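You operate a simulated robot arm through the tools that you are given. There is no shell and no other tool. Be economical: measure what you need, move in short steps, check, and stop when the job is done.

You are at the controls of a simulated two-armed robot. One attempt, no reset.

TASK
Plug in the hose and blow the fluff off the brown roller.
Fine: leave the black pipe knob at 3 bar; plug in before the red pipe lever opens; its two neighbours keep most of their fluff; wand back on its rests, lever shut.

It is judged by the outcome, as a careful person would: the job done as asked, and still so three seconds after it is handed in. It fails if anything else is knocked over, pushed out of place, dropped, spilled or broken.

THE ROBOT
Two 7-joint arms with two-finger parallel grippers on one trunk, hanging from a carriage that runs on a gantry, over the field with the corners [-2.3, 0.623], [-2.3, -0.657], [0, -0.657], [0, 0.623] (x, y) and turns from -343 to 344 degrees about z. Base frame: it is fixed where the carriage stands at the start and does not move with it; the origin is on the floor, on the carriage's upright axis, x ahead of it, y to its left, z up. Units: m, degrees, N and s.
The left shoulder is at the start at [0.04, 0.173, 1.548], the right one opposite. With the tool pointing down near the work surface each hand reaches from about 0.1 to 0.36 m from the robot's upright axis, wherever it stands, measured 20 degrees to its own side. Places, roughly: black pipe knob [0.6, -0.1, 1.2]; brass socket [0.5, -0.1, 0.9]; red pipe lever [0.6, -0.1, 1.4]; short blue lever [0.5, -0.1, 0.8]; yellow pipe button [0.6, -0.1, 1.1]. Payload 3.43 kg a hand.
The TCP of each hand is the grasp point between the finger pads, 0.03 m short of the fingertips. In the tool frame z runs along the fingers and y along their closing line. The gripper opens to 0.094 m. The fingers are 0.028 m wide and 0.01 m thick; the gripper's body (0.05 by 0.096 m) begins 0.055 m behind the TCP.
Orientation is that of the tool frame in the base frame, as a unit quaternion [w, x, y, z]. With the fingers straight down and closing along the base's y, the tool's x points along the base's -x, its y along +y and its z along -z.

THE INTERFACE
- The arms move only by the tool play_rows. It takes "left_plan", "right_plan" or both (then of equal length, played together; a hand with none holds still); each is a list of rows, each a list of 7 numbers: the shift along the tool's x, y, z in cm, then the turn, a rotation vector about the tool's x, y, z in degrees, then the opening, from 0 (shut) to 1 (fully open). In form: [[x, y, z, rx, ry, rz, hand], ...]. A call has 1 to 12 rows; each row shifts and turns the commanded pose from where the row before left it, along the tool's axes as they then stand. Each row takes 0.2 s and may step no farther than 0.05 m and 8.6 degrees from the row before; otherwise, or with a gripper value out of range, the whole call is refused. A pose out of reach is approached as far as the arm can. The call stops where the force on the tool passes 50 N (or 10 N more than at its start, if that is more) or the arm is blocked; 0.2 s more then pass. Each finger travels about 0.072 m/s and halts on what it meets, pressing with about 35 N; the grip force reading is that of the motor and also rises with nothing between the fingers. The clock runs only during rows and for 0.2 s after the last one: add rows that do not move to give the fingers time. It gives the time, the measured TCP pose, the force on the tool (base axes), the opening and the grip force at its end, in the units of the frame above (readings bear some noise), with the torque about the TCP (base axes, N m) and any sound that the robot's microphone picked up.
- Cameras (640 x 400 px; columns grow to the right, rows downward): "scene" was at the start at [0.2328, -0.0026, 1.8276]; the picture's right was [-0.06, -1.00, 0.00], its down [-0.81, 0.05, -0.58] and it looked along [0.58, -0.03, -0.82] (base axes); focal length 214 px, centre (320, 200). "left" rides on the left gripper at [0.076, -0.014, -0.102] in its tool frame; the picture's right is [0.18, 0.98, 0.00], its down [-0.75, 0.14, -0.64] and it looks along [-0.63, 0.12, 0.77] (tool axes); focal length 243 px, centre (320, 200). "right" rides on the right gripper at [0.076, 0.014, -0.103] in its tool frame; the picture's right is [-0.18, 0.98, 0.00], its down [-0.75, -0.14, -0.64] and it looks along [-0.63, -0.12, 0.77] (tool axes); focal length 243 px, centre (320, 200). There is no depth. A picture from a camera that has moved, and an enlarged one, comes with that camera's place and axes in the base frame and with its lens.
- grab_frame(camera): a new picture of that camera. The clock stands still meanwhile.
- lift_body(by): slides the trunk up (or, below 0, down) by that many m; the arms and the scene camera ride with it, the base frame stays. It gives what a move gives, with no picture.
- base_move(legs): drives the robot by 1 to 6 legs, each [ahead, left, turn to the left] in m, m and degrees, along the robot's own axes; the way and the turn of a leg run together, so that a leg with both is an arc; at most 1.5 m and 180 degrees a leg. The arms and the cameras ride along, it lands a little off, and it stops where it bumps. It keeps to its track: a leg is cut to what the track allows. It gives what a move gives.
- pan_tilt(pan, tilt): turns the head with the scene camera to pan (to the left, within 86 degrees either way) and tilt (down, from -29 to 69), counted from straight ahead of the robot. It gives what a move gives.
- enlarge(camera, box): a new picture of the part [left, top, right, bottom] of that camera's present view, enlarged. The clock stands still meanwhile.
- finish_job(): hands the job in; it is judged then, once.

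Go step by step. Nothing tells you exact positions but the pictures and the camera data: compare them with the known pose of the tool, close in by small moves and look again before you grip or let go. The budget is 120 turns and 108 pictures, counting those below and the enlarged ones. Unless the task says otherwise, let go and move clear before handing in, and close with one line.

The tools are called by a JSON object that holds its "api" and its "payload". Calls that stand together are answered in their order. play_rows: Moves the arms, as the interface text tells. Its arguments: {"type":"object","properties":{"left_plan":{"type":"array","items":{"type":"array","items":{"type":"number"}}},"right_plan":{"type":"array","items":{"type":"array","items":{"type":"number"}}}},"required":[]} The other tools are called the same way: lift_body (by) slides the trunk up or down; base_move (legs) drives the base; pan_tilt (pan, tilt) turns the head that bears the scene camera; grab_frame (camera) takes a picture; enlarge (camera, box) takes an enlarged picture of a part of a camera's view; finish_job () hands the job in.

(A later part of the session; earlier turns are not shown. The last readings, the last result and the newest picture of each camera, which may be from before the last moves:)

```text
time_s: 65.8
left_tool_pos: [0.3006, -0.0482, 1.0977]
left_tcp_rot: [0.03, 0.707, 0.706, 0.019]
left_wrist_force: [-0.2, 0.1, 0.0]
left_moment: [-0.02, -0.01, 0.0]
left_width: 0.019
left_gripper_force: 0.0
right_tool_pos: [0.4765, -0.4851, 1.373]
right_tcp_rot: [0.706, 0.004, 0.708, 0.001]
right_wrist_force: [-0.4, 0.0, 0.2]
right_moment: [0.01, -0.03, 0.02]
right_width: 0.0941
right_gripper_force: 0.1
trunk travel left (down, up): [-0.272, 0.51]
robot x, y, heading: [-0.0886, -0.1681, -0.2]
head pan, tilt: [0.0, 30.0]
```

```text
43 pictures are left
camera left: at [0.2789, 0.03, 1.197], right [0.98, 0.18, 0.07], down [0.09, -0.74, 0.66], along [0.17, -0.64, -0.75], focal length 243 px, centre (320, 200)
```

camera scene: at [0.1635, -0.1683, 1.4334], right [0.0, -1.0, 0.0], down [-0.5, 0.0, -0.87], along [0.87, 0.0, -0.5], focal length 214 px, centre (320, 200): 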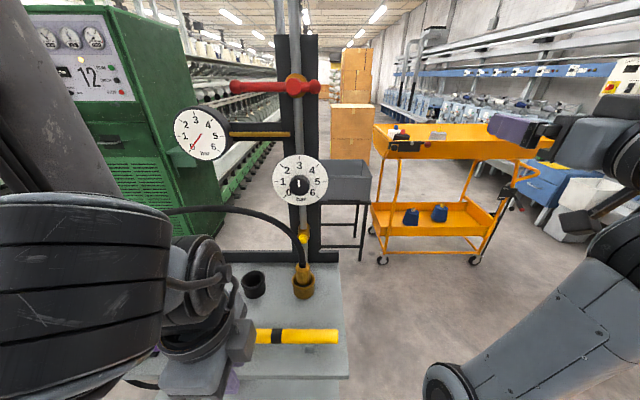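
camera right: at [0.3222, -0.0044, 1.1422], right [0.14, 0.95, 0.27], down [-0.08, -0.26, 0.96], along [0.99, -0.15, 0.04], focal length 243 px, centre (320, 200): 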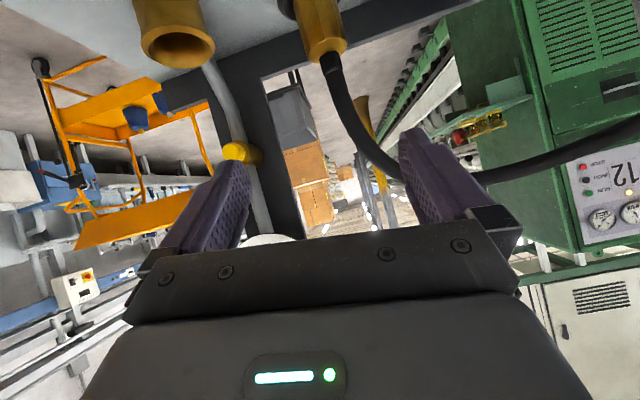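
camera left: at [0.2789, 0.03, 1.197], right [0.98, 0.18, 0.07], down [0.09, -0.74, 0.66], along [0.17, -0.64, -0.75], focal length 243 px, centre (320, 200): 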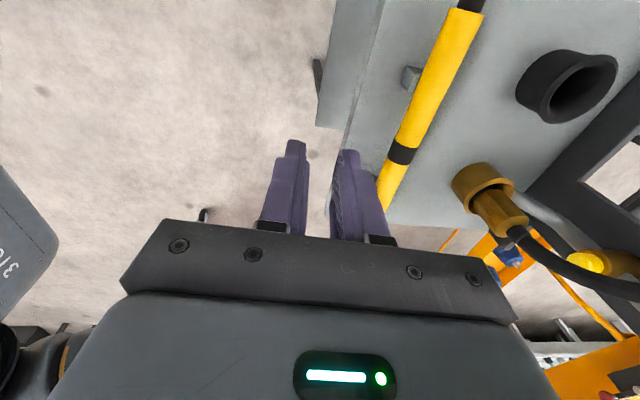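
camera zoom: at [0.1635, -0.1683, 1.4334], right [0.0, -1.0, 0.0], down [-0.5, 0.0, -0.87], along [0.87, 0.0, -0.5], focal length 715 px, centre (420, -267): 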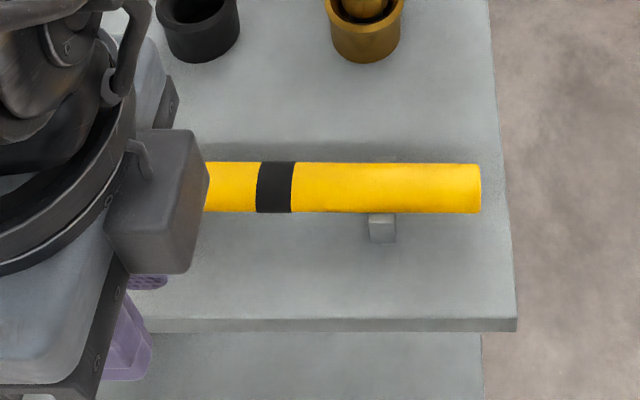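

The wand sits undisturbed. I'll go back over it with fingers open and grip deeper, then lift slowly with the arm while reading the force.

{"api": "play_rows", "payload": {"left_plan": [[0, 3.5, 0, 0, 0, 0, 0.6], [0, 3.5, 0, 0, 0, 0, 0.9], [0, 3.5, 0, 0, 0, 0, 0.9], [0, 0, 0, 0, 0, 0, 0.9]]}}

{"api": "lift_body", "payload": {"by": -0.12}}

{"api": "play_rows", "payload": {"left_plan": [[0, 0, 0.9, 0, 0, 0, 0.9], [0, 0, 0, 0, 0, 0, 0.6], [0, 0, 0, 0, 0, 0, 0.3], [0, 0, 0, 0, 0, 0, 0], [0, 0, 0, 0, 0, 0, 0], [0, 0, 0, 0, 0, 0, 0], [0, 0, 0, 0, 0, 0, 0]]}}

{"api": "play_rows", "payload": {"left_plan": [[0, 0, -0.5, 0, 0, 0, 0], [0, 0, -0.5, 0, 0, 0, 0]]}}

{"api": "grab_frame", "payload": {"camera": "left"}}

```text
time_s: 66.8
left_tool_pos: [0.4054, -0.0478, 1.1041]
left_tcp_rot: [0.029, 0.708, 0.706, 0.019]
left_wrist_force: [-0.8, -0.8, 0.3]
left_moment: [0.0, -0.02, -0.01]
left_width: 0.0847
left_gripper_force: 0.0
right_tool_pos: [0.4761, -0.4848, 1.3711]
right_tcp_rot: [0.705, 0.004, 0.709, 0.002]
right_wrist_force: [-0.2, 0.4, -0.5]
right_moment: [-0.01, -0.01, 0.01]
right_width: 0.094
right_gripper_force: 0.1
trunk travel left (down, up): [-0.272, 0.51]
robot x, y, heading: [-0.0917, -0.1674, -0.0]
head pan, tilt: [0.0, 30.0]
```

```text
time_s: 68.3
left_tool_pos: [0.4055, -0.0486, 0.9839]
left_tcp_rot: [0.03, 0.708, 0.705, 0.017]
left_wrist_force: [0.2, -0.4, 0.2]
left_moment: [0.01, 0.0, -0.01]
left_width: 0.0846
left_gripper_force: 0.0
right_tool_pos: [0.4758, -0.4852, 1.2536]
right_tcp_rot: [0.706, 0.003, 0.709, 0.002]
right_wrist_force: [0.2, -0.6, -1.4]
right_moment: [0.0, 0.0, -0.01]
right_width: 0.0939
right_gripper_force: 0.0
trunk travel left (down, up): [-0.152, 0.63]
robot x, y, heading: [-0.0875, -0.1671, -0.0]
head pan, tilt: [0.0, 30.0]
```

```text
time_s: 69.9
left_tool_pos: [0.4062, -0.0485, 0.975]
left_tcp_rot: [0.029, 0.708, 0.705, 0.019]
left_wrist_force: [-0.5, -0.2, 0.1]
left_moment: [0.03, 0.02, -0.02]
left_width: 0.0295
left_gripper_force: 35.2
right_tool_pos: [0.4752, -0.4856, 1.2538]
right_tcp_rot: [0.706, 0.004, 0.709, 0.002]
right_wrist_force: [-0.2, -0.4, 0.6]
right_moment: [0.0, 0.01, -0.01]
right_width: 0.0941
right_gripper_force: 0.1
trunk travel left (down, up): [-0.152, 0.63]
robot x, y, heading: [-0.0885, -0.1712, -0.0]
head pan, tilt: [0.0, 30.0]
```

```text
time_s: 70.5
left_tool_pos: [0.4059, -0.047, 0.9855]
left_tcp_rot: [0.03, 0.708, 0.705, 0.018]
left_wrist_force: [0.5, -0.1, -1.2]
left_moment: [0.06, 0.01, 0.0]
left_width: 0.0296
left_gripper_force: 34.7
right_tool_pos: [0.476, -0.4844, 1.2529]
right_tcp_rot: [0.706, 0.004, 0.708, 0.0]
right_wrist_force: [0.4, -0.9, 0.1]
right_moment: [0.01, -0.03, 0.0]
right_width: 0.094
right_gripper_force: 0.0
trunk travel left (down, up): [-0.152, 0.63]
robot x, y, heading: [-0.0889, -0.1687, 0.1]
head pan, tilt: [0.0, 30.0]
```

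```text
42 pictures are left
camera left: at [0.3845, 0.0301, 1.0844], right [0.98, 0.18, 0.06], down [0.09, -0.74, 0.66], along [0.17, -0.64, -0.75], focal length 243 px, centre (320, 200)
```

left: 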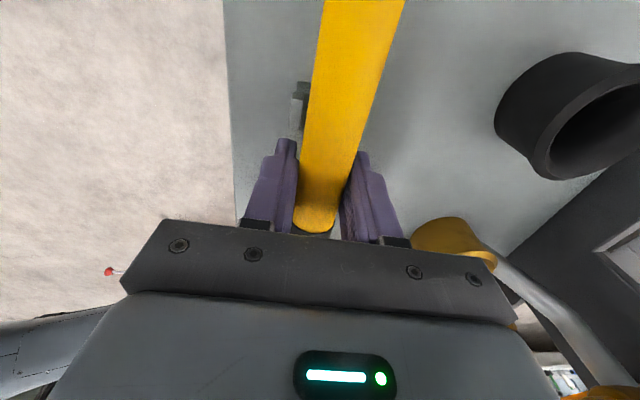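

That grip holds and the wand lifts, but the pads are only at its mid-height. I'll set it back and regrip 1.3 cm deeper.

{"api": "play_rows", "payload": {"left_plan": [[0, 0, 0.5, 0, 0, 0, 0], [0, 0, 0.5, 0, 0, 0, 0], [0, 0, 0, 0, 0, 0, 0.4], [0, 0, 0, 0, 0, 0, 0.6], [0, 0, 0, 0, 0, 0, 0.6], [0, 0, 0.7, 0, 0, 0, 0.6], [0, 0, 0.6, 0, 0, 0, 0.6], [0, 0, 0, 0, 0, 0, 0.2], [0, 0, 0, 0, 0, 0, 0], [0, 0, 0, 0, 0, 0, 0], [0, 0, 0, 0, 0, 0, 0]]}}

{"api": "play_rows", "payload": {"left_plan": [[0, 0, -1, 0, 0, 0, 0], [0, 0, -2, 0, 0, 0, 0], [0, 0, -3, 0, 0, 0, 0], [0, 0, 0, 0, 0, 0, 0]]}}

{"api": "enlarge", "payload": {"camera": "scene", "box": [160, 180, 360, 350]}}

```text
time_s: 72.0
left_tool_pos: [0.406, -0.0469, 0.9727]
left_tcp_rot: [0.035, 0.707, 0.707, 0.02]
left_wrist_force: [-3.0, 6.2, 21.5]
left_moment: [0.45, 0.84, -0.21]
left_width: 0.0568
left_gripper_force: 0.3
right_tool_pos: [0.4759, -0.4838, 1.252]
right_tcp_rot: [0.705, 0.005, 0.709, 0.003]
right_wrist_force: [0.6, -0.5, -1.0]
right_moment: [0.01, 0.03, 0.0]
right_width: 0.0939
right_gripper_force: 0.0
trunk travel left (down, up): [-0.152, 0.63]
robot x, y, heading: [-0.088, -0.1692, -0.0]
head pan, tilt: [0.0, 30.0]
stopped in row 7 (left hand): the force on the tool passed its limit at 60 N (the readings are from after the stop); the commanded pose is now the measured one
```

```text
time_s: 73.0
left_tool_pos: [0.4013, -0.0481, 1.0301]
left_tcp_rot: [0.034, 0.707, 0.706, 0.019]
left_wrist_force: [-0.2, 0.6, -0.9]
left_moment: [0.07, -0.02, -0.01]
left_width: 0.0294
left_gripper_force: 34.8
right_tool_pos: [0.4767, -0.4839, 1.2527]
right_tcp_rot: [0.706, 0.003, 0.709, 0.002]
right_wrist_force: [-0.1, -0.2, -0.6]
right_moment: [-0.02, 0.0, -0.01]
right_width: 0.094
right_gripper_force: 0.1
trunk travel left (down, up): [-0.152, 0.63]
robot x, y, heading: [-0.0899, -0.1721, 0.1]
head pan, tilt: [0.0, 30.0]
```

```text
2.35 times, centred on (260, 265) of scene
camera zoom: at [0.163, -0.168, 1.3133], right [0.0, -1.0, 0.0], down [-0.5, 0.0, -0.87], along [0.87, 0.0, -0.5], focal length 505 px, centre (461, 47)
```

zoom: 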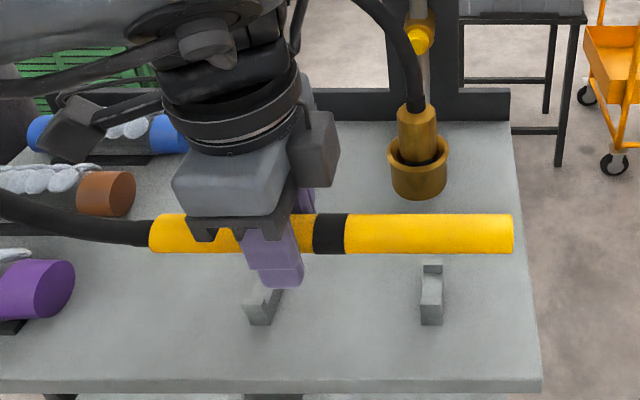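

The wand is held level and clear of its rests. Pulling it back and turning it (nozzle sweeping through +x toward +y).

{"api": "play_rows", "payload": {"left_plan": [[0, -3.5, -2.3, 0, 0, 0, 0], [0, -3.5, -2.3, 0, 0, 0, 0], [0, -3, -2.3, 0, 0, 0, 0], [0, 0, 0, 0, 0, -8, 0], [0, 0, 0, 0, 0, -8, 0], [0, 0, 0, 0, 0, -8, 0], [0, 0, 0, 0, 0, -8, 0], [0, 0, 0, 0, 0, -8, 0], [0, 0, 0, 0, 0, 0, 0]]}}

{"api": "grab_frame", "payload": {"camera": "scene"}}

```text
time_s: 75.0
left_tool_pos: [0.2974, -0.0472, 1.0927]
left_tcp_rot: [0.039, 0.422, 0.906, 0.006]
left_wrist_force: [-0.3, 0.1, -2.0]
left_moment: [0.02, 0.04, -0.03]
left_width: 0.0299
left_gripper_force: 35.1
right_tool_pos: [0.4752, -0.4853, 1.2526]
right_tcp_rot: [0.706, 0.004, 0.709, 0.001]
right_wrist_force: [0.7, -0.4, 0.2]
right_moment: [0.0, -0.01, -0.01]
right_width: 0.0939
right_gripper_force: 0.1
trunk travel left (down, up): [-0.152, 0.63]
robot x, y, heading: [-0.0877, -0.169, 0.1]
head pan, tilt: [0.0, 30.0]
```

```text
40 pictures are left
camera scene: at [0.163, -0.1681, 1.3133], right [0.0, -1.0, 0.0], down [-0.5, 0.0, -0.87], along [0.87, 0.0, -0.5], focal length 214 px, centre (320, 200)
```

scene: 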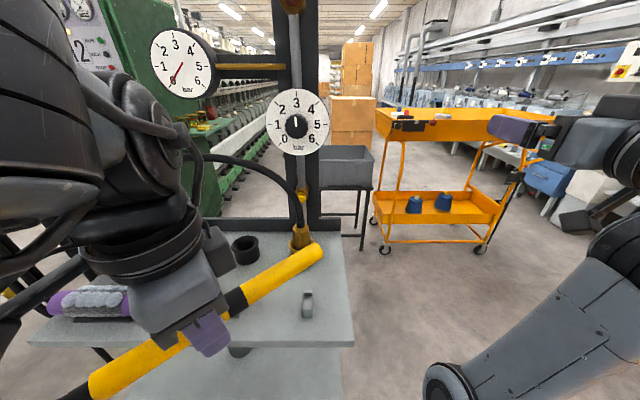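

{"api": "play_rows", "payload": {"left_plan": [[0, 0, 0, 0, 0, -8.2, 0], [0, 0, 0, 0, 0, -8.2, 0], [0, 0, 0, 0, 0, -8.2, 0], [0, 0, 0, 0, 0, -8.2, 0], [0, 0, 0, 0, 0, -8.2, 0], [0, 0, 0, 0, 0, -8.2, 0], [0, 0, 0, 0, 0, -8.2, 0], [0, 0, 0, 0, 0, -8.2, 0], [0, 0, 0, 0, 0, 0, 0]]}}

{"api": "play_rows", "payload": {"left_plan": [[0, 0, 0, 0, 0, -8.2, 0], [0, 0, 0, 0, 0, -8.2, 0], [0, 0, 0, 0, 0, -8.2, 0], [0, 0, 0, 0, 0, -8.2, 0], [0, 0, 0, 0, 0, -8.2, 0], [0, 0, 0, 0, 0, -8.2, 0], [0, 0, 0, 0, 0, -8.2, 0], [0, 0, 0, 0, 0, -8.2, 0], [0, 0, 0, 0, 0, -8.2, 0], [0, 0, 0, 0, 0, 0, 0]]}}

{"api": "grab_frame", "payload": {"camera": "scene"}}

{"api": "grab_frame", "payload": {"camera": "left"}}

```text
time_s: 77.0
left_tool_pos: [0.2979, -0.0469, 1.0927]
left_tcp_rot: [0.036, -0.111, 0.993, -0.015]
left_wrist_force: [-0.3, 0.1, -1.8]
left_moment: [-0.01, 0.01, -0.02]
left_width: 0.0296
left_gripper_force: 35.0
right_tool_pos: [0.4752, -0.4859, 1.2528]
right_tcp_rot: [0.706, 0.005, 0.709, 0.0]
right_wrist_force: [0.4, 0.0, -0.7]
right_moment: [-0.02, -0.03, -0.02]
right_width: 0.0942
right_gripper_force: 0.2
trunk travel left (down, up): [-0.152, 0.63]
robot x, y, heading: [-0.0912, -0.1721, 0.1]
head pan, tilt: [0.0, 30.0]
```

```text
time_s: 79.2
left_tool_pos: [0.3432, -0.0251, 1.1731]
left_tcp_rot: [0.03, -0.365, 0.93, -0.022]
left_wrist_force: [0.2, -0.2, -2.6]
left_moment: [0.0, 0.0, -0.03]
left_width: 0.0294
left_gripper_force: 34.6
left hand out of reach, approached as far as the arm can: row 1, 3, 4, 5, 6, 7, 8, 9
right_tool_pos: [0.4758, -0.4848, 1.2523]
right_tcp_rot: [0.705, 0.004, 0.709, 0.002]
right_wrist_force: [-0.6, 0.5, -0.3]
right_moment: [0.0, 0.01, -0.03]
right_width: 0.094
right_gripper_force: 0.1
trunk travel left (down, up): [-0.152, 0.63]
robot x, y, heading: [-0.087, -0.1686, -0.2]
head pan, tilt: [0.0, 30.0]
```

```text
39 pictures are left
camera scene: at [0.163, -0.1682, 1.3133], right [0.0, -1.0, 0.0], down [-0.5, 0.0, -0.87], along [0.87, 0.0, -0.5], focal length 214 px, centre (320, 200)
```

scene: 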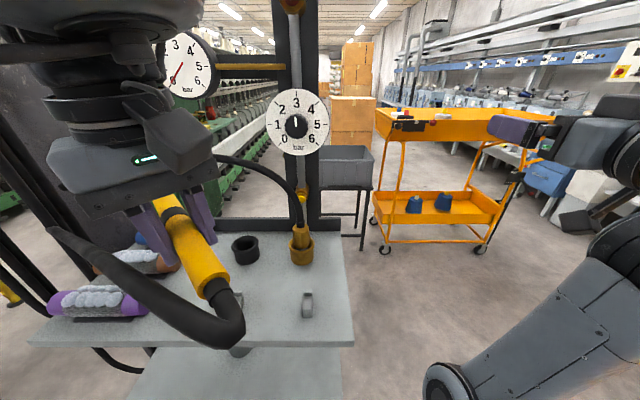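

```text
38 pictures are left
camera left: at [0.2889, -0.085, 1.2728], right [-0.8, 0.6, -0.07], down [0.41, 0.63, 0.66], along [0.44, 0.5, -0.75], focal length 243 px, centre (320, 200)
```

left: 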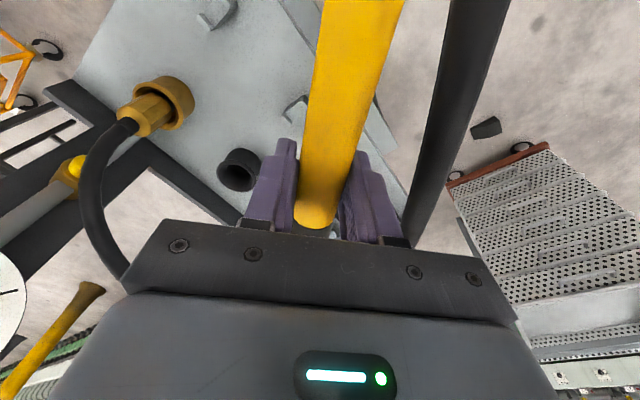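

The wrist limit is at about -43° here. The other rotational direction may have far more room, so I'll wind back and continue positive (nozzle sweeping through the robot side).

{"api": "play_rows", "payload": {"left_plan": [[0, 0, 0, 0, 0, 8.2, 0], [0, 0, 0, 0, 0, 8.2, 0], [0, 0, 0, 0, 0, 8.2, 0], [0, 0, 0, 0, 0, 8.2, 0], [0, 0, 0, 0, 0, 8.2, 0], [0, 0, 0, 0, 0, 8.2, 0], [0, 0, 0, 0, 0, 8.2, 0], [0, 0, 0, 0, 0, 8.2, 0], [0, 0, 0, 0, 0, 8.2, 0], [0, 0, 0, 0, 0, 8.2, 0], [0, 0, 0, 0, 0, 8.2, 0], [0, 0, 0, 0, 0, 8.2, 0]]}}

{"api": "play_rows", "payload": {"left_plan": [[0, 0, 0, 0, 0, 8.2, 0], [0, 0, 0, 0, 0, 8.2, 0], [0, 0, 0, 0, 0, 8.2, 0], [0, 0, 0, 0, 0, 8.2, 0], [0, 0, 0, 0, 0, 8.2, 0], [0, 0, 0, 0, 0, 8.2, 0], [0, 0, 0, 0, 0, 8.2, 0], [0, 0, 0, 0, 0, 8.2, 0], [0, 0, 0, 0, 0, 8.2, 0], [0, 0, 0, 0, 0, 0, 0]]}}

{"api": "grab_frame", "payload": {"camera": "scene"}}

```text
time_s: 81.8
left_tool_pos: [0.3433, -0.0253, 1.1734]
left_tcp_rot: [0.037, 0.466, 0.884, 0.007]
left_wrist_force: [-0.2, 0.6, -2.0]
left_moment: [0.06, -0.03, 0.03]
left_width: 0.0295
left_gripper_force: 34.8
right_tool_pos: [0.4763, -0.4845, 1.2522]
right_tcp_rot: [0.706, 0.004, 0.709, 0.001]
right_wrist_force: [-0.1, 0.0, -0.1]
right_moment: [0.01, -0.02, -0.01]
right_width: 0.0939
right_gripper_force: 0.1
trunk travel left (down, up): [-0.152, 0.63]
robot x, y, heading: [-0.0893, -0.169, -0.0]
head pan, tilt: [0.0, 30.0]
```

```text
time_s: 84.0
left_tool_pos: [0.3425, -0.0251, 1.1735]
left_tcp_rot: [0.025, 0.904, 0.425, 0.029]
left_wrist_force: [0.4, 0.1, -1.3]
left_moment: [0.02, -0.05, 0.03]
left_width: 0.0293
left_gripper_force: 35.1
right_tool_pos: [0.4765, -0.4855, 1.253]
right_tcp_rot: [0.706, 0.003, 0.709, 0.002]
right_wrist_force: [-0.3, 0.6, 0.2]
right_moment: [-0.04, -0.01, -0.01]
right_width: 0.0938
right_gripper_force: 0.1
trunk travel left (down, up): [-0.152, 0.63]
robot x, y, heading: [-0.0846, -0.1722, -0.2]
head pan, tilt: [0.0, 30.0]
```

```text
37 pictures are left
camera scene: at [0.163, -0.1681, 1.3133], right [0.0, -1.0, 0.0], down [-0.5, 0.0, -0.87], along [0.87, 0.0, -0.5], focal length 214 px, centre (320, 200)
```

scene: 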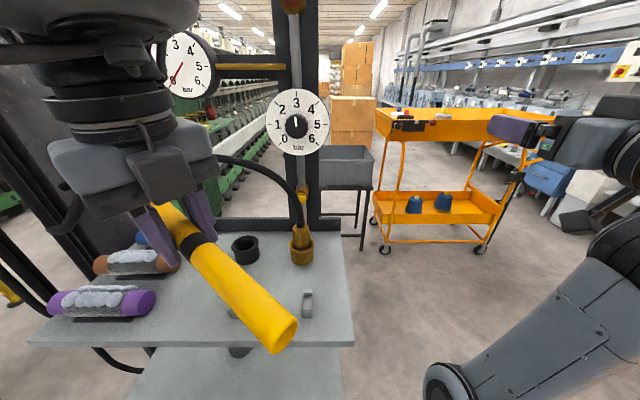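

No limit so far at +130°. Continuing toward +270°.

{"api": "play_rows", "payload": {"left_plan": [[0, 0, 0, 0, 0, 8.2, 0], [0, 0, 0, 0, 0, 8.2, 0], [0, 0, 0, 0, 0, 8.2, 0], [0, 0, 0, 0, 0, 8.2, 0], [0, 0, 0, 0, 0, 8.2, 0], [0, 0, 0, 0, 0, 8.2, 0], [0, 0, 0, 0, 0, 8.2, 0], [0, 0, 0, 0, 0, 8.2, 0], [0, 0, 0, 0, 0, 8.2, 0], [0, 0, 0, 0, 0, 8.2, 0], [0, 0, 0, 0, 0, 8.2, 0], [0, 0, 0, 0, 0, 8.2, 0]]}}

{"api": "grab_frame", "payload": {"camera": "scene"}}

```text
time_s: 86.6
left_tool_pos: [0.3432, -0.0243, 1.1734]
left_tcp_rot: [-0.005, 0.913, -0.406, 0.037]
left_wrist_force: [-0.3, 0.9, -1.6]
left_moment: [0.0, -0.05, 0.0]
left_width: 0.0288
left_gripper_force: 35.1
right_tool_pos: [0.4762, -0.4846, 1.252]
right_tcp_rot: [0.705, 0.004, 0.709, 0.002]
right_wrist_force: [0.3, 0.3, 0.1]
right_moment: [0.04, 0.02, -0.02]
right_width: 0.0938
right_gripper_force: 0.1
trunk travel left (down, up): [-0.152, 0.63]
robot x, y, heading: [-0.0857, -0.1705, -0.3]
head pan, tilt: [0.0, 30.0]
```

```text
36 pictures are left
camera scene: at [0.163, -0.1681, 1.3133], right [0.0, -1.0, 0.0], down [-0.5, 0.0, -0.87], along [0.87, 0.0, -0.5], focal length 214 px, centre (320, 200)
```

scene: 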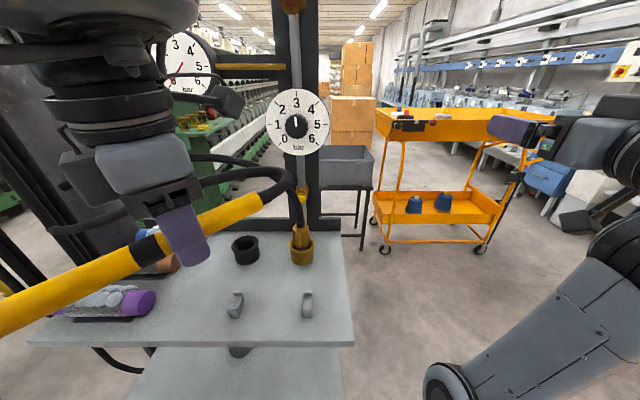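

{"api": "play_rows", "payload": {"left_plan": [[0, 0, 0, 0, 0, 8.4, 0], [0, 0, 0, 0, 0, 8.4, 0], [0, 0, 0, 0, 0, 8.4, 0], [0, 0, 0, 0, 0, 8.4, 0], [0, 0, 0, 0, 0, 8.2, 0], [0, 0, 0, 0, 0, 0, 0]]}}

{"api": "grab_frame", "payload": {"camera": "left"}}

{"api": "grab_frame", "payload": {"camera": "scene"}}

```text
time_s: 88.0
left_tool_pos: [0.3418, -0.0242, 1.1734]
left_tcp_rot: [-0.018, 0.709, -0.705, 0.032]
left_wrist_force: [0.2, -0.6, -1.1]
left_moment: [-0.08, 0.0, 0.01]
left_width: 0.0287
left_gripper_force: 34.5
right_tool_pos: [0.4767, -0.4849, 1.2525]
right_tcp_rot: [0.705, 0.003, 0.709, 0.002]
right_wrist_force: [-0.7, 0.4, -0.1]
right_moment: [0.0, -0.02, 0.0]
right_width: 0.0941
right_gripper_force: 0.2
trunk travel left (down, up): [-0.152, 0.63]
robot x, y, heading: [-0.0891, -0.169, -0.1]
head pan, tilt: [0.0, 30.0]
```

```text
35 pictures are left
camera left: at [0.3494, -0.0987, 1.2774], right [-0.98, -0.19, -0.07], down [-0.19, 0.77, 0.61], along [-0.07, 0.61, -0.79], focal length 243 px, centre (320, 200)
```

left: 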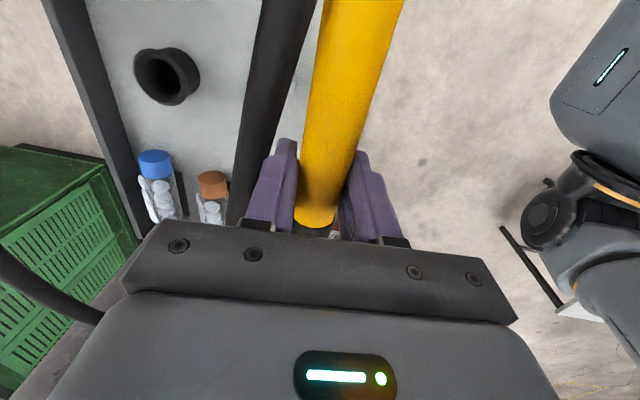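

```text
34 pictures are left
camera scene: at [0.163, -0.1681, 1.3133], right [0.0, -1.0, 0.0], down [-0.5, 0.0, -0.87], along [0.87, 0.0, -0.5], focal length 214 px, centre (320, 200)
```

scene: 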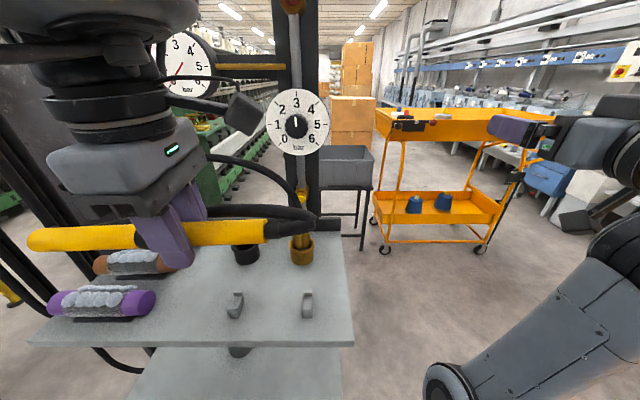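

The nozzle now points +y. I drive forward to x≈0 and move the wand over the brown roller line as a dry rehearsal with the air still shut.

{"api": "base_move", "payload": {"legs": [[0.085, 0, 0]]}}

{"api": "play_rows", "payload": {"left_plan": [[0, -3.5, 0, 0, 0, 0, 0], [0, -3.3, 0, 0, 0, 0, 0], [0, 0, 0, 0, 8, 0, 0], [0, 0, 0, 0, 8, 0, 0], [0, 0, 0, 0, 8, 0, 0], [0, 0, 0, 0, 8, 0, 0], [0, 0, 0, 0, 8, 0, 0], [0, 0, 0, 0, 0, 0, 0]]}}

{"api": "grab_frame", "payload": {"camera": "left"}}

{"api": "grab_frame", "payload": {"camera": "scene"}}

```text
time_s: 89.1
left_tool_pos: [0.4269, -0.0246, 1.174]
left_tcp_rot: [-0.018, 0.709, -0.704, 0.032]
left_wrist_force: [-0.3, -0.5, -0.9]
left_moment: [-0.04, 0.06, 0.0]
left_width: 0.0291
left_gripper_force: 34.8
right_tool_pos: [0.56, -0.484, 1.2531]
right_tcp_rot: [0.706, 0.005, 0.709, 0.001]
right_wrist_force: [-0.5, 0.0, 0.6]
right_moment: [0.01, 0.03, -0.01]
right_width: 0.0937
right_gripper_force: 0.0
trunk travel left (down, up): [-0.152, 0.63]
robot x, y, heading: [-0.0024, -0.172, 0.1]
head pan, tilt: [0.0, 30.0]
```

```text
time_s: 90.9
left_tool_pos: [0.4736, -0.0285, 1.1543]
left_tcp_rot: [-0.225, -0.654, 0.668, -0.275]
left_wrist_force: [-0.1, 0.4, -1.1]
left_moment: [-0.02, 0.0, -0.01]
left_width: 0.0288
left_gripper_force: 35.2
left hand out of reach, approached as far as the arm can: row 1, 2
right_tool_pos: [0.56, -0.4848, 1.2521]
right_tcp_rot: [0.706, 0.004, 0.709, 0.002]
right_wrist_force: [0.3, 0.4, 0.5]
right_moment: [0.05, 0.02, -0.04]
right_width: 0.0939
right_gripper_force: 0.1
trunk travel left (down, up): [-0.152, 0.63]
robot x, y, heading: [-0.0041, -0.173, -0.1]
head pan, tilt: [0.0, 30.0]
```

```text
33 pictures are left
camera left: at [0.479, -0.0175, 1.282], right [-0.99, -0.15, 0.05], down [-0.15, 0.99, -0.03], along [-0.05, -0.03, -1.0], focal length 243 px, centre (320, 200)
```

left: 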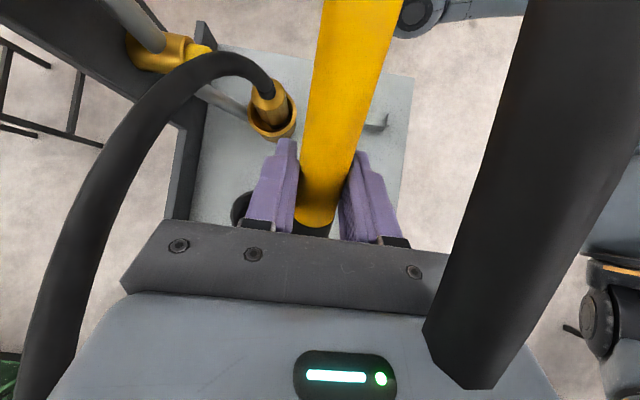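

```text
32 pictures are left
camera scene: at [0.247, -0.1683, 1.3133], right [0.0, -1.0, 0.0], down [-0.5, 0.0, -0.87], along [0.87, 0.0, -0.5], focal length 214 px, centre (320, 200)
```

scene: 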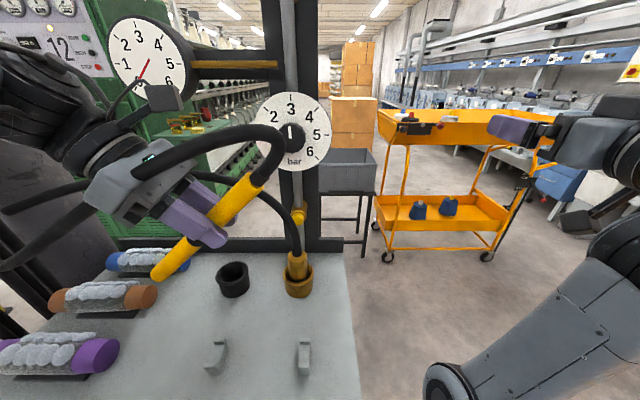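

Excellent: the wand is dipped about 41° with its tip at about [0.48, 0.09, 1.05]. I'll line it up on the brown roller's axis (x≈0.492) with a slight yaw fix.

{"api": "play_rows", "payload": {"left_plan": [[-2.43, -0.84, -0.15, 1.1, -0.12, -1.25, 0], [-2.43, -0.84, -0.15, 1.1, -0.12, -1.25, 0], [0, 0, 0, 0, 0, 0, 0]]}}

{"api": "enlarge", "payload": {"camera": "scene", "box": [0, 130, 270, 390]}}

```text
time_s: 91.7
left_tool_pos: [0.493, 0.0098, 1.1248]
left_tcp_rot: [0.215, 0.674, -0.648, 0.28]
left_wrist_force: [-0.2, -0.7, -0.8]
left_moment: [-0.02, -0.03, -0.01]
left_width: 0.0287
left_gripper_force: 34.8
right_tool_pos: [0.5609, -0.4841, 1.2521]
right_tcp_rot: [0.706, 0.003, 0.709, 0.002]
right_wrist_force: [-0.4, -0.9, 0.3]
right_moment: [-0.01, 0.01, -0.02]
right_width: 0.0938
right_gripper_force: 0.0
trunk travel left (down, up): [-0.152, 0.63]
robot x, y, heading: [-0.0055, -0.1717, 0.0]
head pan, tilt: [0.0, 30.0]
```

```text
1.54 times, centred on (135, 260) of scene
camera zoom: at [0.247, -0.1682, 1.3133], right [0.0, -1.0, 0.0], down [-0.5, 0.0, -0.87], along [0.87, 0.0, -0.5], focal length 330 px, centre (605, 108)
```

zoom: 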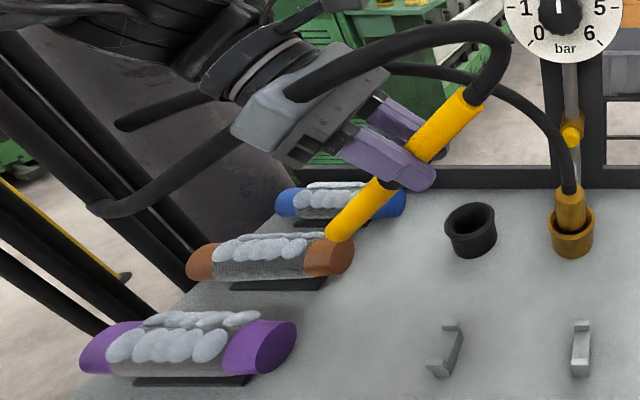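

The tip is at about [0.493, 0.130, 1.020], lined up along the brown roller. For the lever I'll move the left hand back and up by reversible steps, raise the trunk, and bring the right hand in.

{"api": "play_rows", "payload": {"left_plan": [[1.26, 3.01, -2.52, 0, 0, 0, 0], [1.26, 3.01, -2.52, 0, 0, 0, 0], [1.26, 3.01, -2.52, 0, 0, 0, 0], [1.26, 3.01, -2.52, 0, 0, 0, 0], [0, 0, 0, 0, 0, 0, 0]], "right_plan": [[0, 0, -4, 0, 0, 0, 0.9], [0, 0, -4, 0, 0, 0, 0.9], [0, 0, -3, 0, 0, 0, 0.9], [0, 0, 0, 0, 0, 0, 0.9], [0, 0, 0, 0, 0, 0, 0.9]]}}

{"api": "lift_body", "payload": {"by": 0.35}}

{"api": "grab_frame", "payload": {"camera": "scene"}}

```text
time_s: 92.3
left_tool_pos: [0.4368, 0.02, 1.1695]
left_tcp_rot: [0.215, 0.675, -0.648, 0.281]
left_wrist_force: [0.1, 0.9, -2.0]
left_moment: [0.0, -0.03, 0.03]
left_width: 0.0288
left_gripper_force: 35.0
right_tool_pos: [0.4913, -0.4861, 1.2584]
right_tcp_rot: [0.715, 0.007, 0.699, 0.003]
right_wrist_force: [38.8, -2.4, 17.5]
right_moment: [0.23, -1.06, -0.66]
right_width: 0.0846
right_gripper_force: 0.1
trunk travel left (down, up): [-0.152, 0.63]
robot x, y, heading: [-0.0038, -0.1716, -0.1]
head pan, tilt: [0.0, 30.0]
stopped in row 2 (right hand): the force on the tool passed its limit at 176 N (the readings are from after the stop); the commanded pose is now the measured one
```

```text
time_s: 92.7
left_tool_pos: [0.4372, 0.02, 1.1725]
left_tcp_rot: [0.215, 0.674, -0.648, 0.28]
left_wrist_force: [0.1, -0.2, -2.4]
left_moment: [-0.02, -0.01, 0.02]
left_width: 0.0287
left_gripper_force: 35.6
right_tool_pos: [0.4908, -0.4848, 1.2623]
right_tcp_rot: [0.716, 0.008, 0.698, 0.003]
right_wrist_force: [21.5, -1.3, 10.4]
right_moment: [0.12, -0.55, -0.37]
right_width: 0.0844
right_gripper_force: 0.0
trunk travel left (down, up): [-0.155, 0.626]
robot x, y, heading: [-0.0043, -0.1693, -0.3]
head pan, tilt: [0.0, 30.0]
stopped: the force on the tool passed its limit at 54 N (the readings are from after the stop); the commanded pose is now the measured one
```

```text
30 pictures are left
camera scene: at [0.2469, -0.1679, 1.3168], right [0.0, -1.0, 0.0], down [-0.5, 0.0, -0.87], along [0.87, 0.0, -0.5], focal length 214 px, centre (320, 200)
```

scene: 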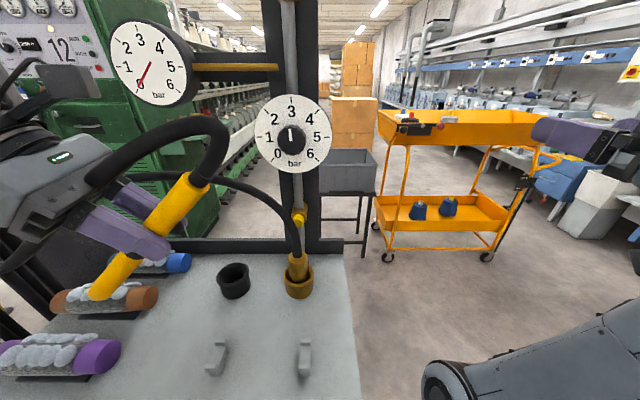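

The right arm bumped itself when retracting. I'll extend it back out while the left completes its retreat.

{"api": "play_rows", "payload": {"right_plan": [[0, 0, 3, 0, 0, 0, 0.9], [0, 0, 3, 0, 0, 0, 0.9], [0, 0, 0, 0, 0, 0, 0.9], [0, 0, 0, 0, 0, 0, 0.9]], "left_plan": [[1.26, 3.01, -2.52, 0, 0, 0, 0], [1.26, 3.01, -2.52, 0, 0, 0, 0], [0, 0, 0, 0, 0, 0, 0], [0, 0, 0, 0, 0, 0, 0]]}}

{"api": "lift_body", "payload": {"by": 0.35}}

{"api": "grab_frame", "payload": {"camera": "scene"}}

```text
time_s: 93.7
left_tool_pos: [0.3726, 0.0292, 1.2236]
left_tcp_rot: [0.215, 0.675, -0.648, 0.28]
left_wrist_force: [0.8, 0.1, -1.4]
left_moment: [-0.01, -0.01, 0.0]
left_width: 0.0286
left_gripper_force: 35.1
right_tool_pos: [0.5523, -0.485, 1.2625]
right_tcp_rot: [0.715, 0.008, 0.699, 0.002]
right_wrist_force: [0.4, 0.4, 0.6]
right_moment: [0.03, -0.04, -0.01]
right_width: 0.0843
right_gripper_force: 0.1
trunk travel left (down, up): [-0.155, 0.626]
robot x, y, heading: [-0.0037, -0.1716, -0.0]
head pan, tilt: [0.0, 30.0]
```

```text
time_s: 97.1
left_tool_pos: [0.3734, 0.0295, 1.5731]
left_tcp_rot: [0.215, 0.674, -0.648, 0.28]
left_wrist_force: [0.3, 0.1, -1.9]
left_moment: [-0.05, 0.0, 0.01]
left_width: 0.0286
left_gripper_force: 34.8
right_tool_pos: [0.5519, -0.4853, 1.6144]
right_tcp_rot: [0.715, 0.009, 0.699, 0.002]
right_wrist_force: [0.5, 0.5, -0.2]
right_moment: [-0.01, 0.0, -0.01]
right_width: 0.085
right_gripper_force: 0.0
trunk travel left (down, up): [-0.505, 0.276]
robot x, y, heading: [-0.002, -0.1704, 0.1]
head pan, tilt: [0.0, 30.0]
```

```text
29 pictures are left
camera scene: at [0.2471, -0.168, 1.6668], right [0.0, -1.0, 0.0], down [-0.5, 0.0, -0.87], along [0.87, 0.0, -0.5], focal length 214 px, centre (320, 200)
```

scene: 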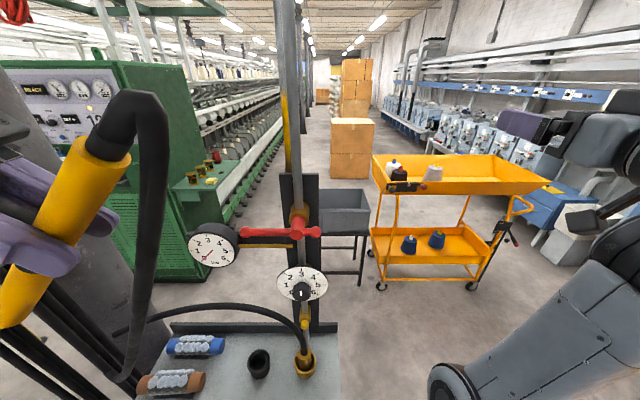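

Both sides are clear. I bring the right hand down to lever height and roll it -90° so the fingers close vertically on the lever.

{"api": "play_rows", "payload": {"right_plan": [[4.85, 0, 0, 0, 0, 0, 0.9], [4.85, 0, 0, 0, 0, 0, 0.9], [4.85, 0, 0, 0, 0, 0, 0.9], [4.85, 0, 0, 0, 1.3, 0, 0.9], [0, 0, 0, 0, 0, -8.5, 0.9], [0, 0, 0, 0, 0, -8.5, 0.9], [0, 0, 0, 0, 0, -8.5, 0.9], [0, 0, 0, 0, 0, -8.5, 0.9], [0, 0, 0, 0, 0, -8.5, 0.9], [0, 0, 0, 0, 0, -8.5, 0.9], [0, 0, 0, 0, 0, -8.5, 0.9], [0, 0, 0, 0, 0, -8.5, 0.9]]}}

{"api": "play_rows", "payload": {"right_plan": [[0, 0, 0, 0, 0, -8, 0.9], [0, 0, 0, 0, 0, -8, 0.9], [0, 0, 0, 0, 0, -6, 0.9], [-4, 0, -2, 0, 0, 0, 0.9], [-4, 0, -2, 0, 0, 0, 0.9], [-4, 0, -2, 0, 0, 0, 0.9], [-4, 0, -2, 0, 0, 0, 0.9], [0, 0, 0, 0, 0, 0, 0.9]]}}

{"api": "grab_frame", "payload": {"camera": "scene"}}

```text
time_s: 99.7
left_tool_pos: [0.3738, 0.0297, 1.5734]
left_tcp_rot: [0.216, 0.674, -0.648, 0.28]
left_wrist_force: [0.2, -0.2, -1.3]
left_moment: [-0.06, 0.01, 0.05]
left_width: 0.0286
left_gripper_force: 34.8
right_tool_pos: [0.5535, -0.4877, 1.4346]
right_tcp_rot: [0.587, -0.39, 0.59, -0.394]
right_wrist_force: [0.1, 0.4, 0.1]
right_moment: [-0.02, 0.0, -0.03]
right_width: 0.0842
right_gripper_force: 0.1
right hand out of reach, approached as far as the arm can: row 4, 5
trunk travel left (down, up): [-0.505, 0.276]
robot x, y, heading: [-0.005, -0.1672, -0.1]
head pan, tilt: [0.0, 30.0]
```

```text
time_s: 101.5
left_tool_pos: [0.3732, 0.0283, 1.573]
left_tcp_rot: [0.216, 0.674, -0.648, 0.28]
left_wrist_force: [0.4, 0.6, -1.4]
left_moment: [-0.02, -0.03, -0.01]
left_width: 0.0286
left_gripper_force: 35.3
right_tool_pos: [0.4749, -0.3269, 1.4372]
right_tcp_rot: [0.502, -0.495, 0.505, -0.498]
right_wrist_force: [-0.6, -0.7, 0.2]
right_moment: [-0.01, -0.02, -0.01]
right_width: 0.0846
right_gripper_force: 0.0
trunk travel left (down, up): [-0.505, 0.276]
robot x, y, heading: [-0.0038, -0.1707, 0.3]
head pan, tilt: [0.0, 30.0]
```

```text
28 pictures are left
camera scene: at [0.2471, -0.1685, 1.6667], right [0.0, -1.0, 0.0], down [-0.5, 0.0, -0.87], along [0.87, 0.0, -0.5], focal length 214 px, centre (320, 200)
```

scene: 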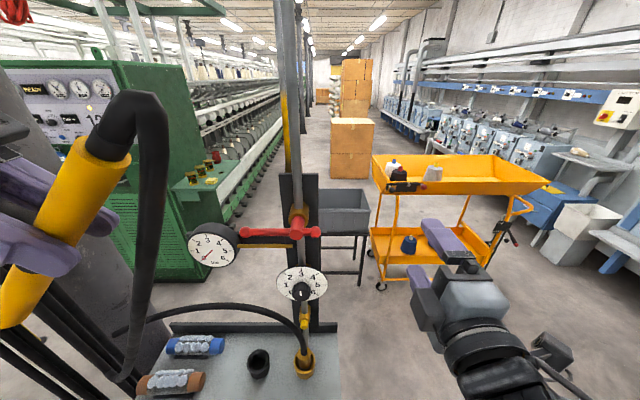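

{"api": "play_rows", "payload": {"right_plan": [[-3.98, 0.35, 0, 0, 0, 0, 0.9], [-3.98, 0.35, 0, 0, 0, 0, 0.9], [-3.98, 0.35, 0, 0, 0, 0, 0.9], [-3.98, 0.35, 0, 0, 0, 0, 0.9], [-3.98, 0.35, 0, 0, 0, 0, 0.9], [0, 0, 0, 0, 0, 0, 0.9]]}}

{"api": "grab_frame", "payload": {"camera": "scene"}}

{"api": "grab_frame", "payload": {"camera": "right"}}

```text
time_s: 102.3
left_tool_pos: [0.3748, 0.0286, 1.5728]
left_tcp_rot: [0.215, 0.674, -0.648, 0.28]
left_wrist_force: [-0.1, -0.8, -1.6]
left_moment: [-0.02, -0.01, 0.01]
left_width: 0.0283
left_gripper_force: 34.4
right_tool_pos: [0.4762, -0.2257, 1.4301]
right_tcp_rot: [0.502, -0.502, 0.497, -0.499]
right_wrist_force: [20.1, 9.9, 2.1]
right_moment: [0.07, -0.3, 0.46]
right_width: 0.0845
right_gripper_force: 0.1
trunk travel left (down, up): [-0.505, 0.276]
robot x, y, heading: [-0.0029, -0.1706, -0.1]
head pan, tilt: [0.0, 30.0]
stopped in row 3 (right hand): the force on the tool passed its limit at 114 N (the readings are from after the stop); the commanded pose is now the measured one
```

```text
27 pictures are left
camera scene: at [0.2471, -0.1681, 1.6668], right [0.0, -1.0, 0.0], down [-0.5, 0.0, -0.87], along [0.87, 0.0, -0.5], focal length 214 px, centre (320, 200)
```

scene: 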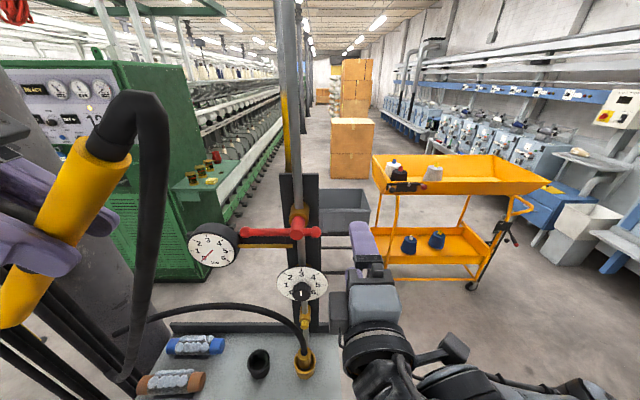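

```text
26 pictures are left
camera right: at [0.3739, -0.3018, 1.4151], right [0.0, 0.18, -0.98], down [-0.65, 0.75, 0.14], along [0.76, 0.64, 0.12], focal length 243 px, centre (320, 200)
```

right: 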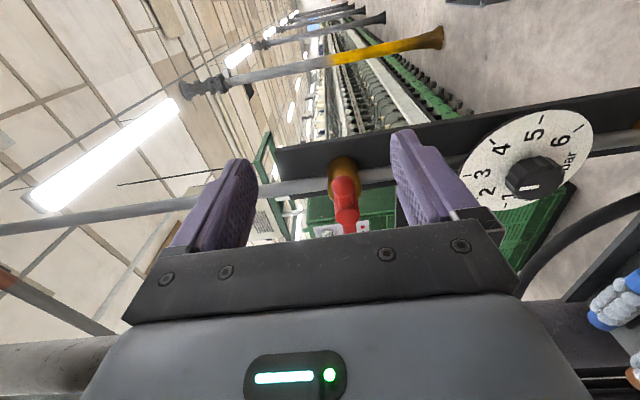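

Arm folding is again the limit. I'll back the base 12 cm and reach with a more extended arm.

{"api": "base_move", "payload": {"legs": [[-0.12, 0, 0]]}}

{"api": "play_rows", "payload": {"right_plan": [[0, 0, 4, 0, 0, 0, 0.9], [0, 0, 4, 0, 0, 0, 0.9], [0, 0, 4, 0, 0, 0, 0.9], [-3.3, 0.36, 0, 0, 0, 0, 0.9], [-3.3, 0.36, 0, 0, 0, 0, 0.9], [-3.2, 0.36, 0, 0, 0, 0, 0.9], [0, 0, 0, 0, 0, 0, 0.9]]}}

{"api": "grab_frame", "payload": {"camera": "right"}}

{"api": "grab_frame", "payload": {"camera": "scene"}}

```text
time_s: 103.5
left_tool_pos: [0.2548, 0.0281, 1.5724]
left_tcp_rot: [0.216, 0.675, -0.648, 0.28]
left_wrist_force: [0.2, -0.3, -2.0]
left_moment: [-0.05, 0.01, 0.01]
left_width: 0.0288
left_gripper_force: 35.3
right_tool_pos: [0.3572, -0.2264, 1.4301]
right_tcp_rot: [0.502, -0.5, 0.497, -0.501]
right_wrist_force: [35.5, 9.2, 8.3]
right_moment: [-0.56, 0.36, 1.65]
right_width: 0.0846
right_gripper_force: 0.1
trunk travel left (down, up): [-0.505, 0.276]
robot x, y, heading: [-0.1244, -0.1654, -0.0]
head pan, tilt: [0.0, 30.0]
```

```text
time_s: 105.1
left_tool_pos: [0.2556, 0.0295, 1.5729]
left_tcp_rot: [0.216, 0.674, -0.648, 0.279]
left_wrist_force: [-0.2, -0.1, -0.9]
left_moment: [-0.02, -0.01, -0.04]
left_width: 0.0284
left_gripper_force: 35.0
right_tool_pos: [0.4765, -0.1267, 1.42]
right_tcp_rot: [0.502, -0.5, 0.496, -0.501]
right_wrist_force: [-0.7, 0.3, 0.6]
right_moment: [0.0, -0.01, -0.02]
right_width: 0.0848
right_gripper_force: 0.0
trunk travel left (down, up): [-0.505, 0.276]
robot x, y, heading: [-0.121, -0.1682, -0.1]
head pan, tilt: [0.0, 30.0]
```

```text
25 pictures are left
camera right: at [0.374, -0.2025, 1.405], right [0.0, 0.18, -0.98], down [-0.65, 0.75, 0.14], along [0.76, 0.63, 0.12], focal length 243 px, centre (320, 200)
```

right: 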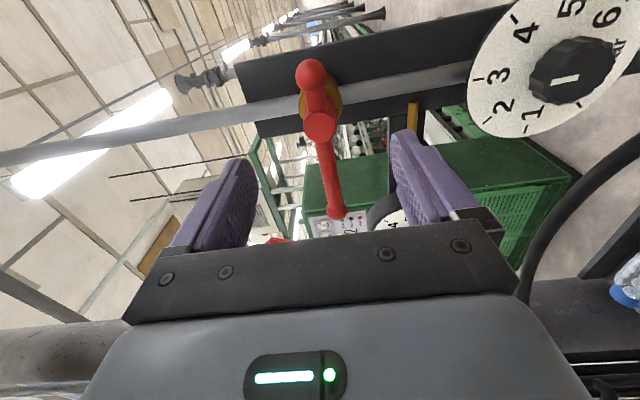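

```text
24 pictures are left
camera scene: at [0.1284, -0.1682, 1.6668], right [0.0, -1.0, 0.0], down [-0.5, 0.0, -0.87], along [0.87, 0.0, -0.5], focal length 214 px, centre (320, 200)
```

scene: 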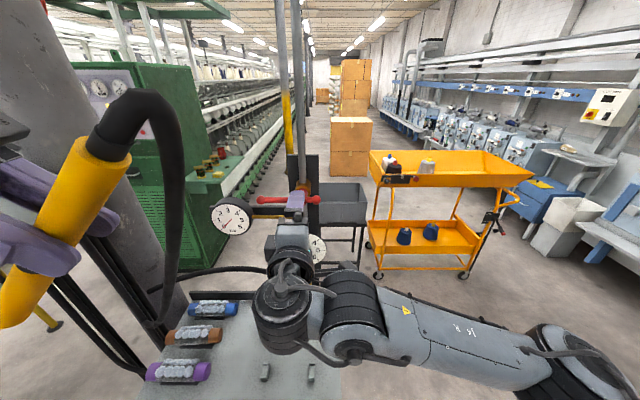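

Well lined up. I'll take the long arm of the lever 4.5 cm from its hub, close on it, and turn upward (clockwise) gently as a test.

{"api": "play_rows", "payload": {"right_plan": [[-2.2, 0, 2, 0, 0, 0, 0.8], [-2.2, 0, 2, 0, 0, 0, 0.8], [0, 0, 2, 0, 0, 0, 0.8], [0, 0, 2, 0, 0, 0, 0.8], [0, 0, 0, 0, 0, 0, 0.4], [0, 0, 0, 0, 0, 0, 0.2], [0, 0, 0, 0, 0, 0, 0.1], [0, 0, 0, 0, 0, 0, 0.1], [0, 0, 0, 0, 0, 0, 0.1]]}}

{"api": "grab_frame", "payload": {"camera": "right"}}

```text
time_s: 107.1
left_tool_pos: [0.2557, 0.0288, 1.574]
left_tcp_rot: [0.216, 0.674, -0.648, 0.28]
left_wrist_force: [-0.1, 0.1, -2.3]
left_moment: [0.02, -0.04, -0.01]
left_width: 0.0285
left_gripper_force: 34.4
right_tool_pos: [0.5558, -0.0823, 1.4198]
right_tcp_rot: [0.502, -0.5, 0.497, -0.5]
right_wrist_force: [1.3, 1.5, 1.5]
right_moment: [-0.07, -0.03, 0.12]
right_width: 0.0196
right_gripper_force: 45.3
trunk travel left (down, up): [-0.505, 0.276]
robot x, y, heading: [-0.124, -0.1729, -0.2]
head pan, tilt: [0.0, 30.0]
```

```text
23 pictures are left
camera right: at [0.4545, -0.1586, 1.4051], right [0.0, 0.18, -0.98], down [-0.65, 0.75, 0.14], along [0.76, 0.64, 0.12], focal length 243 px, centre (320, 200)
```

right: 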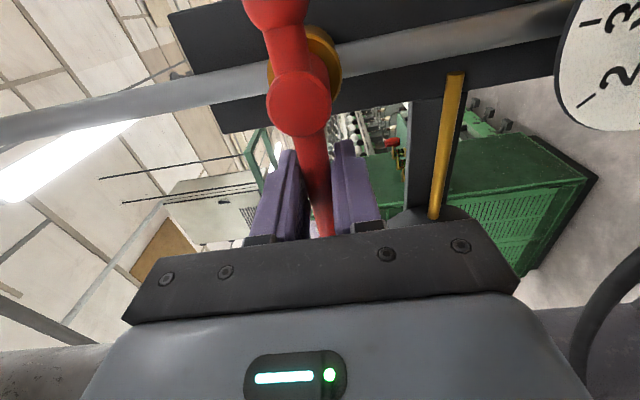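

Gripped on the lever arm (20 mm). Testing a small upward turn.

{"api": "play_rows", "payload": {"right_plan": [[0.04, -0.63, 0, 0, 0, 8, 0.1], [0.04, -0.63, 0, 0, 0, 8, 0.1]]}}

```text
time_s: 107.9
left_tool_pos: [0.2538, 0.0263, 1.574]
left_tcp_rot: [0.217, 0.674, -0.649, 0.28]
left_wrist_force: [1.2, -0.5, -2.0]
left_moment: [-0.03, -0.02, 0.01]
left_width: 0.0282
left_gripper_force: 35.6
right_tool_pos: [0.5579, -0.0843, 1.4203]
right_tcp_rot: [0.557, -0.435, 0.562, -0.43]
right_wrist_force: [-9.3, -4.5, -6.9]
right_moment: [-1.29, -0.04, -0.28]
right_width: 0.0254
right_gripper_force: 45.4
trunk travel left (down, up): [-0.505, 0.276]
robot x, y, heading: [-0.1228, -0.1702, -0.1]
head pan, tilt: [0.0, 30.0]
stopped in row 2 (right hand): the force on the tool passed its limit at 51 N (the readings are from after the stop); the commanded pose is now the measured one
```

Blocked upward, so it opens downward. I'll undo the twist and turn the other way.

{"api": "play_rows", "payload": {"right_plan": [[0, 0, 0, 0, 0, -7.2, 0.1], [0, 0, 0, 0, 0, -7.2, 0.1], [0.04, 0.63, 0, 0, 0, -8, 0.1], [0.04, 0.63, 0, 0, 0, -8, 0.1]]}}

```text
time_s: 108.9
left_tool_pos: [0.2553, 0.0298, 1.5725]
left_tcp_rot: [0.216, 0.674, -0.648, 0.28]
left_wrist_force: [-0.3, 0.6, -1.9]
left_moment: [-0.03, -0.02, 0.01]
left_width: 0.0286
left_gripper_force: 34.3
right_tool_pos: [0.5566, -0.0837, 1.409]
right_tcp_rot: [-0.427, 0.566, -0.428, 0.56]
right_wrist_force: [0.8, 11.1, -15.1]
right_moment: [0.59, -0.16, -0.73]
right_width: 0.0192
right_gripper_force: 44.9
trunk travel left (down, up): [-0.505, 0.276]
robot x, y, heading: [-0.1223, -0.1691, -0.0]
head pan, tilt: [0.0, 30.0]
```

It turns downward. Continuing the arc.

{"api": "play_rows", "payload": {"right_plan": [[0.04, 0.63, 0, 0, 0, -8, 0.1], [0.04, 0.63, 0, 0, 0, -8, 0.1], [0.04, 0.63, 0, 0, 0, -8, 0.1], [0.04, 0.63, 0, 0, 0, -8, 0.1]]}}

{"api": "play_rows", "payload": {"right_plan": [[0.04, 0.63, 0, 0, 0, -8, 0.1], [0.04, 0.63, 0, 0, 0, -8, 0.1], [0.04, 0.63, 0, 0, 0, -8, 0.1], [0.04, 0.63, 0, 0, 0, -8, 0.1]]}}

{"api": "grab_frame", "payload": {"camera": "scene"}}

```text
time_s: 109.9
left_tool_pos: [0.2543, 0.0295, 1.5739]
left_tcp_rot: [0.215, 0.675, -0.648, 0.279]
left_wrist_force: [0.9, -0.1, -1.5]
left_moment: [-0.02, 0.01, 0.0]
left_width: 0.0286
left_gripper_force: 35.3
right_tool_pos: [0.5572, -0.097, 1.3878]
right_tcp_rot: [-0.257, 0.662, -0.256, 0.656]
right_wrist_force: [2.8, 13.0, -20.6]
right_moment: [0.23, -0.28, -0.26]
right_width: 0.0192
right_gripper_force: 45.2
trunk travel left (down, up): [-0.505, 0.276]
robot x, y, heading: [-0.1232, -0.1693, -0.1]
head pan, tilt: [0.0, 30.0]
```

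```text
time_s: 110.9
left_tool_pos: [0.2548, 0.0305, 1.5729]
left_tcp_rot: [0.215, 0.675, -0.648, 0.279]
left_wrist_force: [0.4, -0.5, -2.2]
left_moment: [-0.03, 0.0, 0.01]
left_width: 0.0287
left_gripper_force: 35.9
right_tool_pos: [0.5573, -0.1188, 1.3759]
right_tcp_rot: [-0.067, 0.707, -0.064, 0.701]
right_wrist_force: [-0.1, 13.6, -16.0]
right_moment: [-0.41, 0.77, 0.2]
right_width: 0.0194
right_gripper_force: 44.8
trunk travel left (down, up): [-0.505, 0.276]
robot x, y, heading: [-0.1197, -0.1685, 0.0]
head pan, tilt: [0.0, 30.0]
```

```text
22 pictures are left
camera scene: at [0.1279, -0.1672, 1.6665], right [0.0, -1.0, 0.0], down [-0.5, 0.0, -0.87], along [0.87, 0.0, -0.5], focal length 214 px, centre (320, 200)
```

scene: 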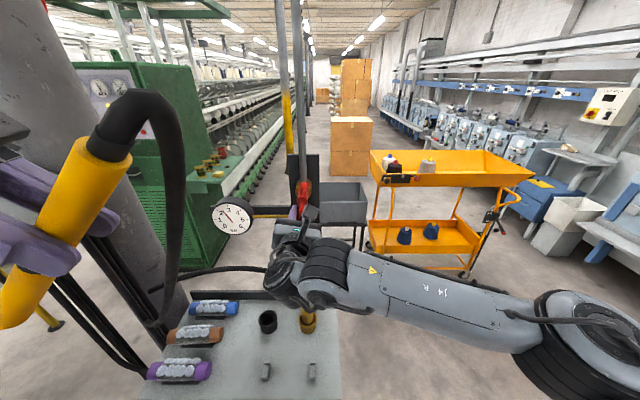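

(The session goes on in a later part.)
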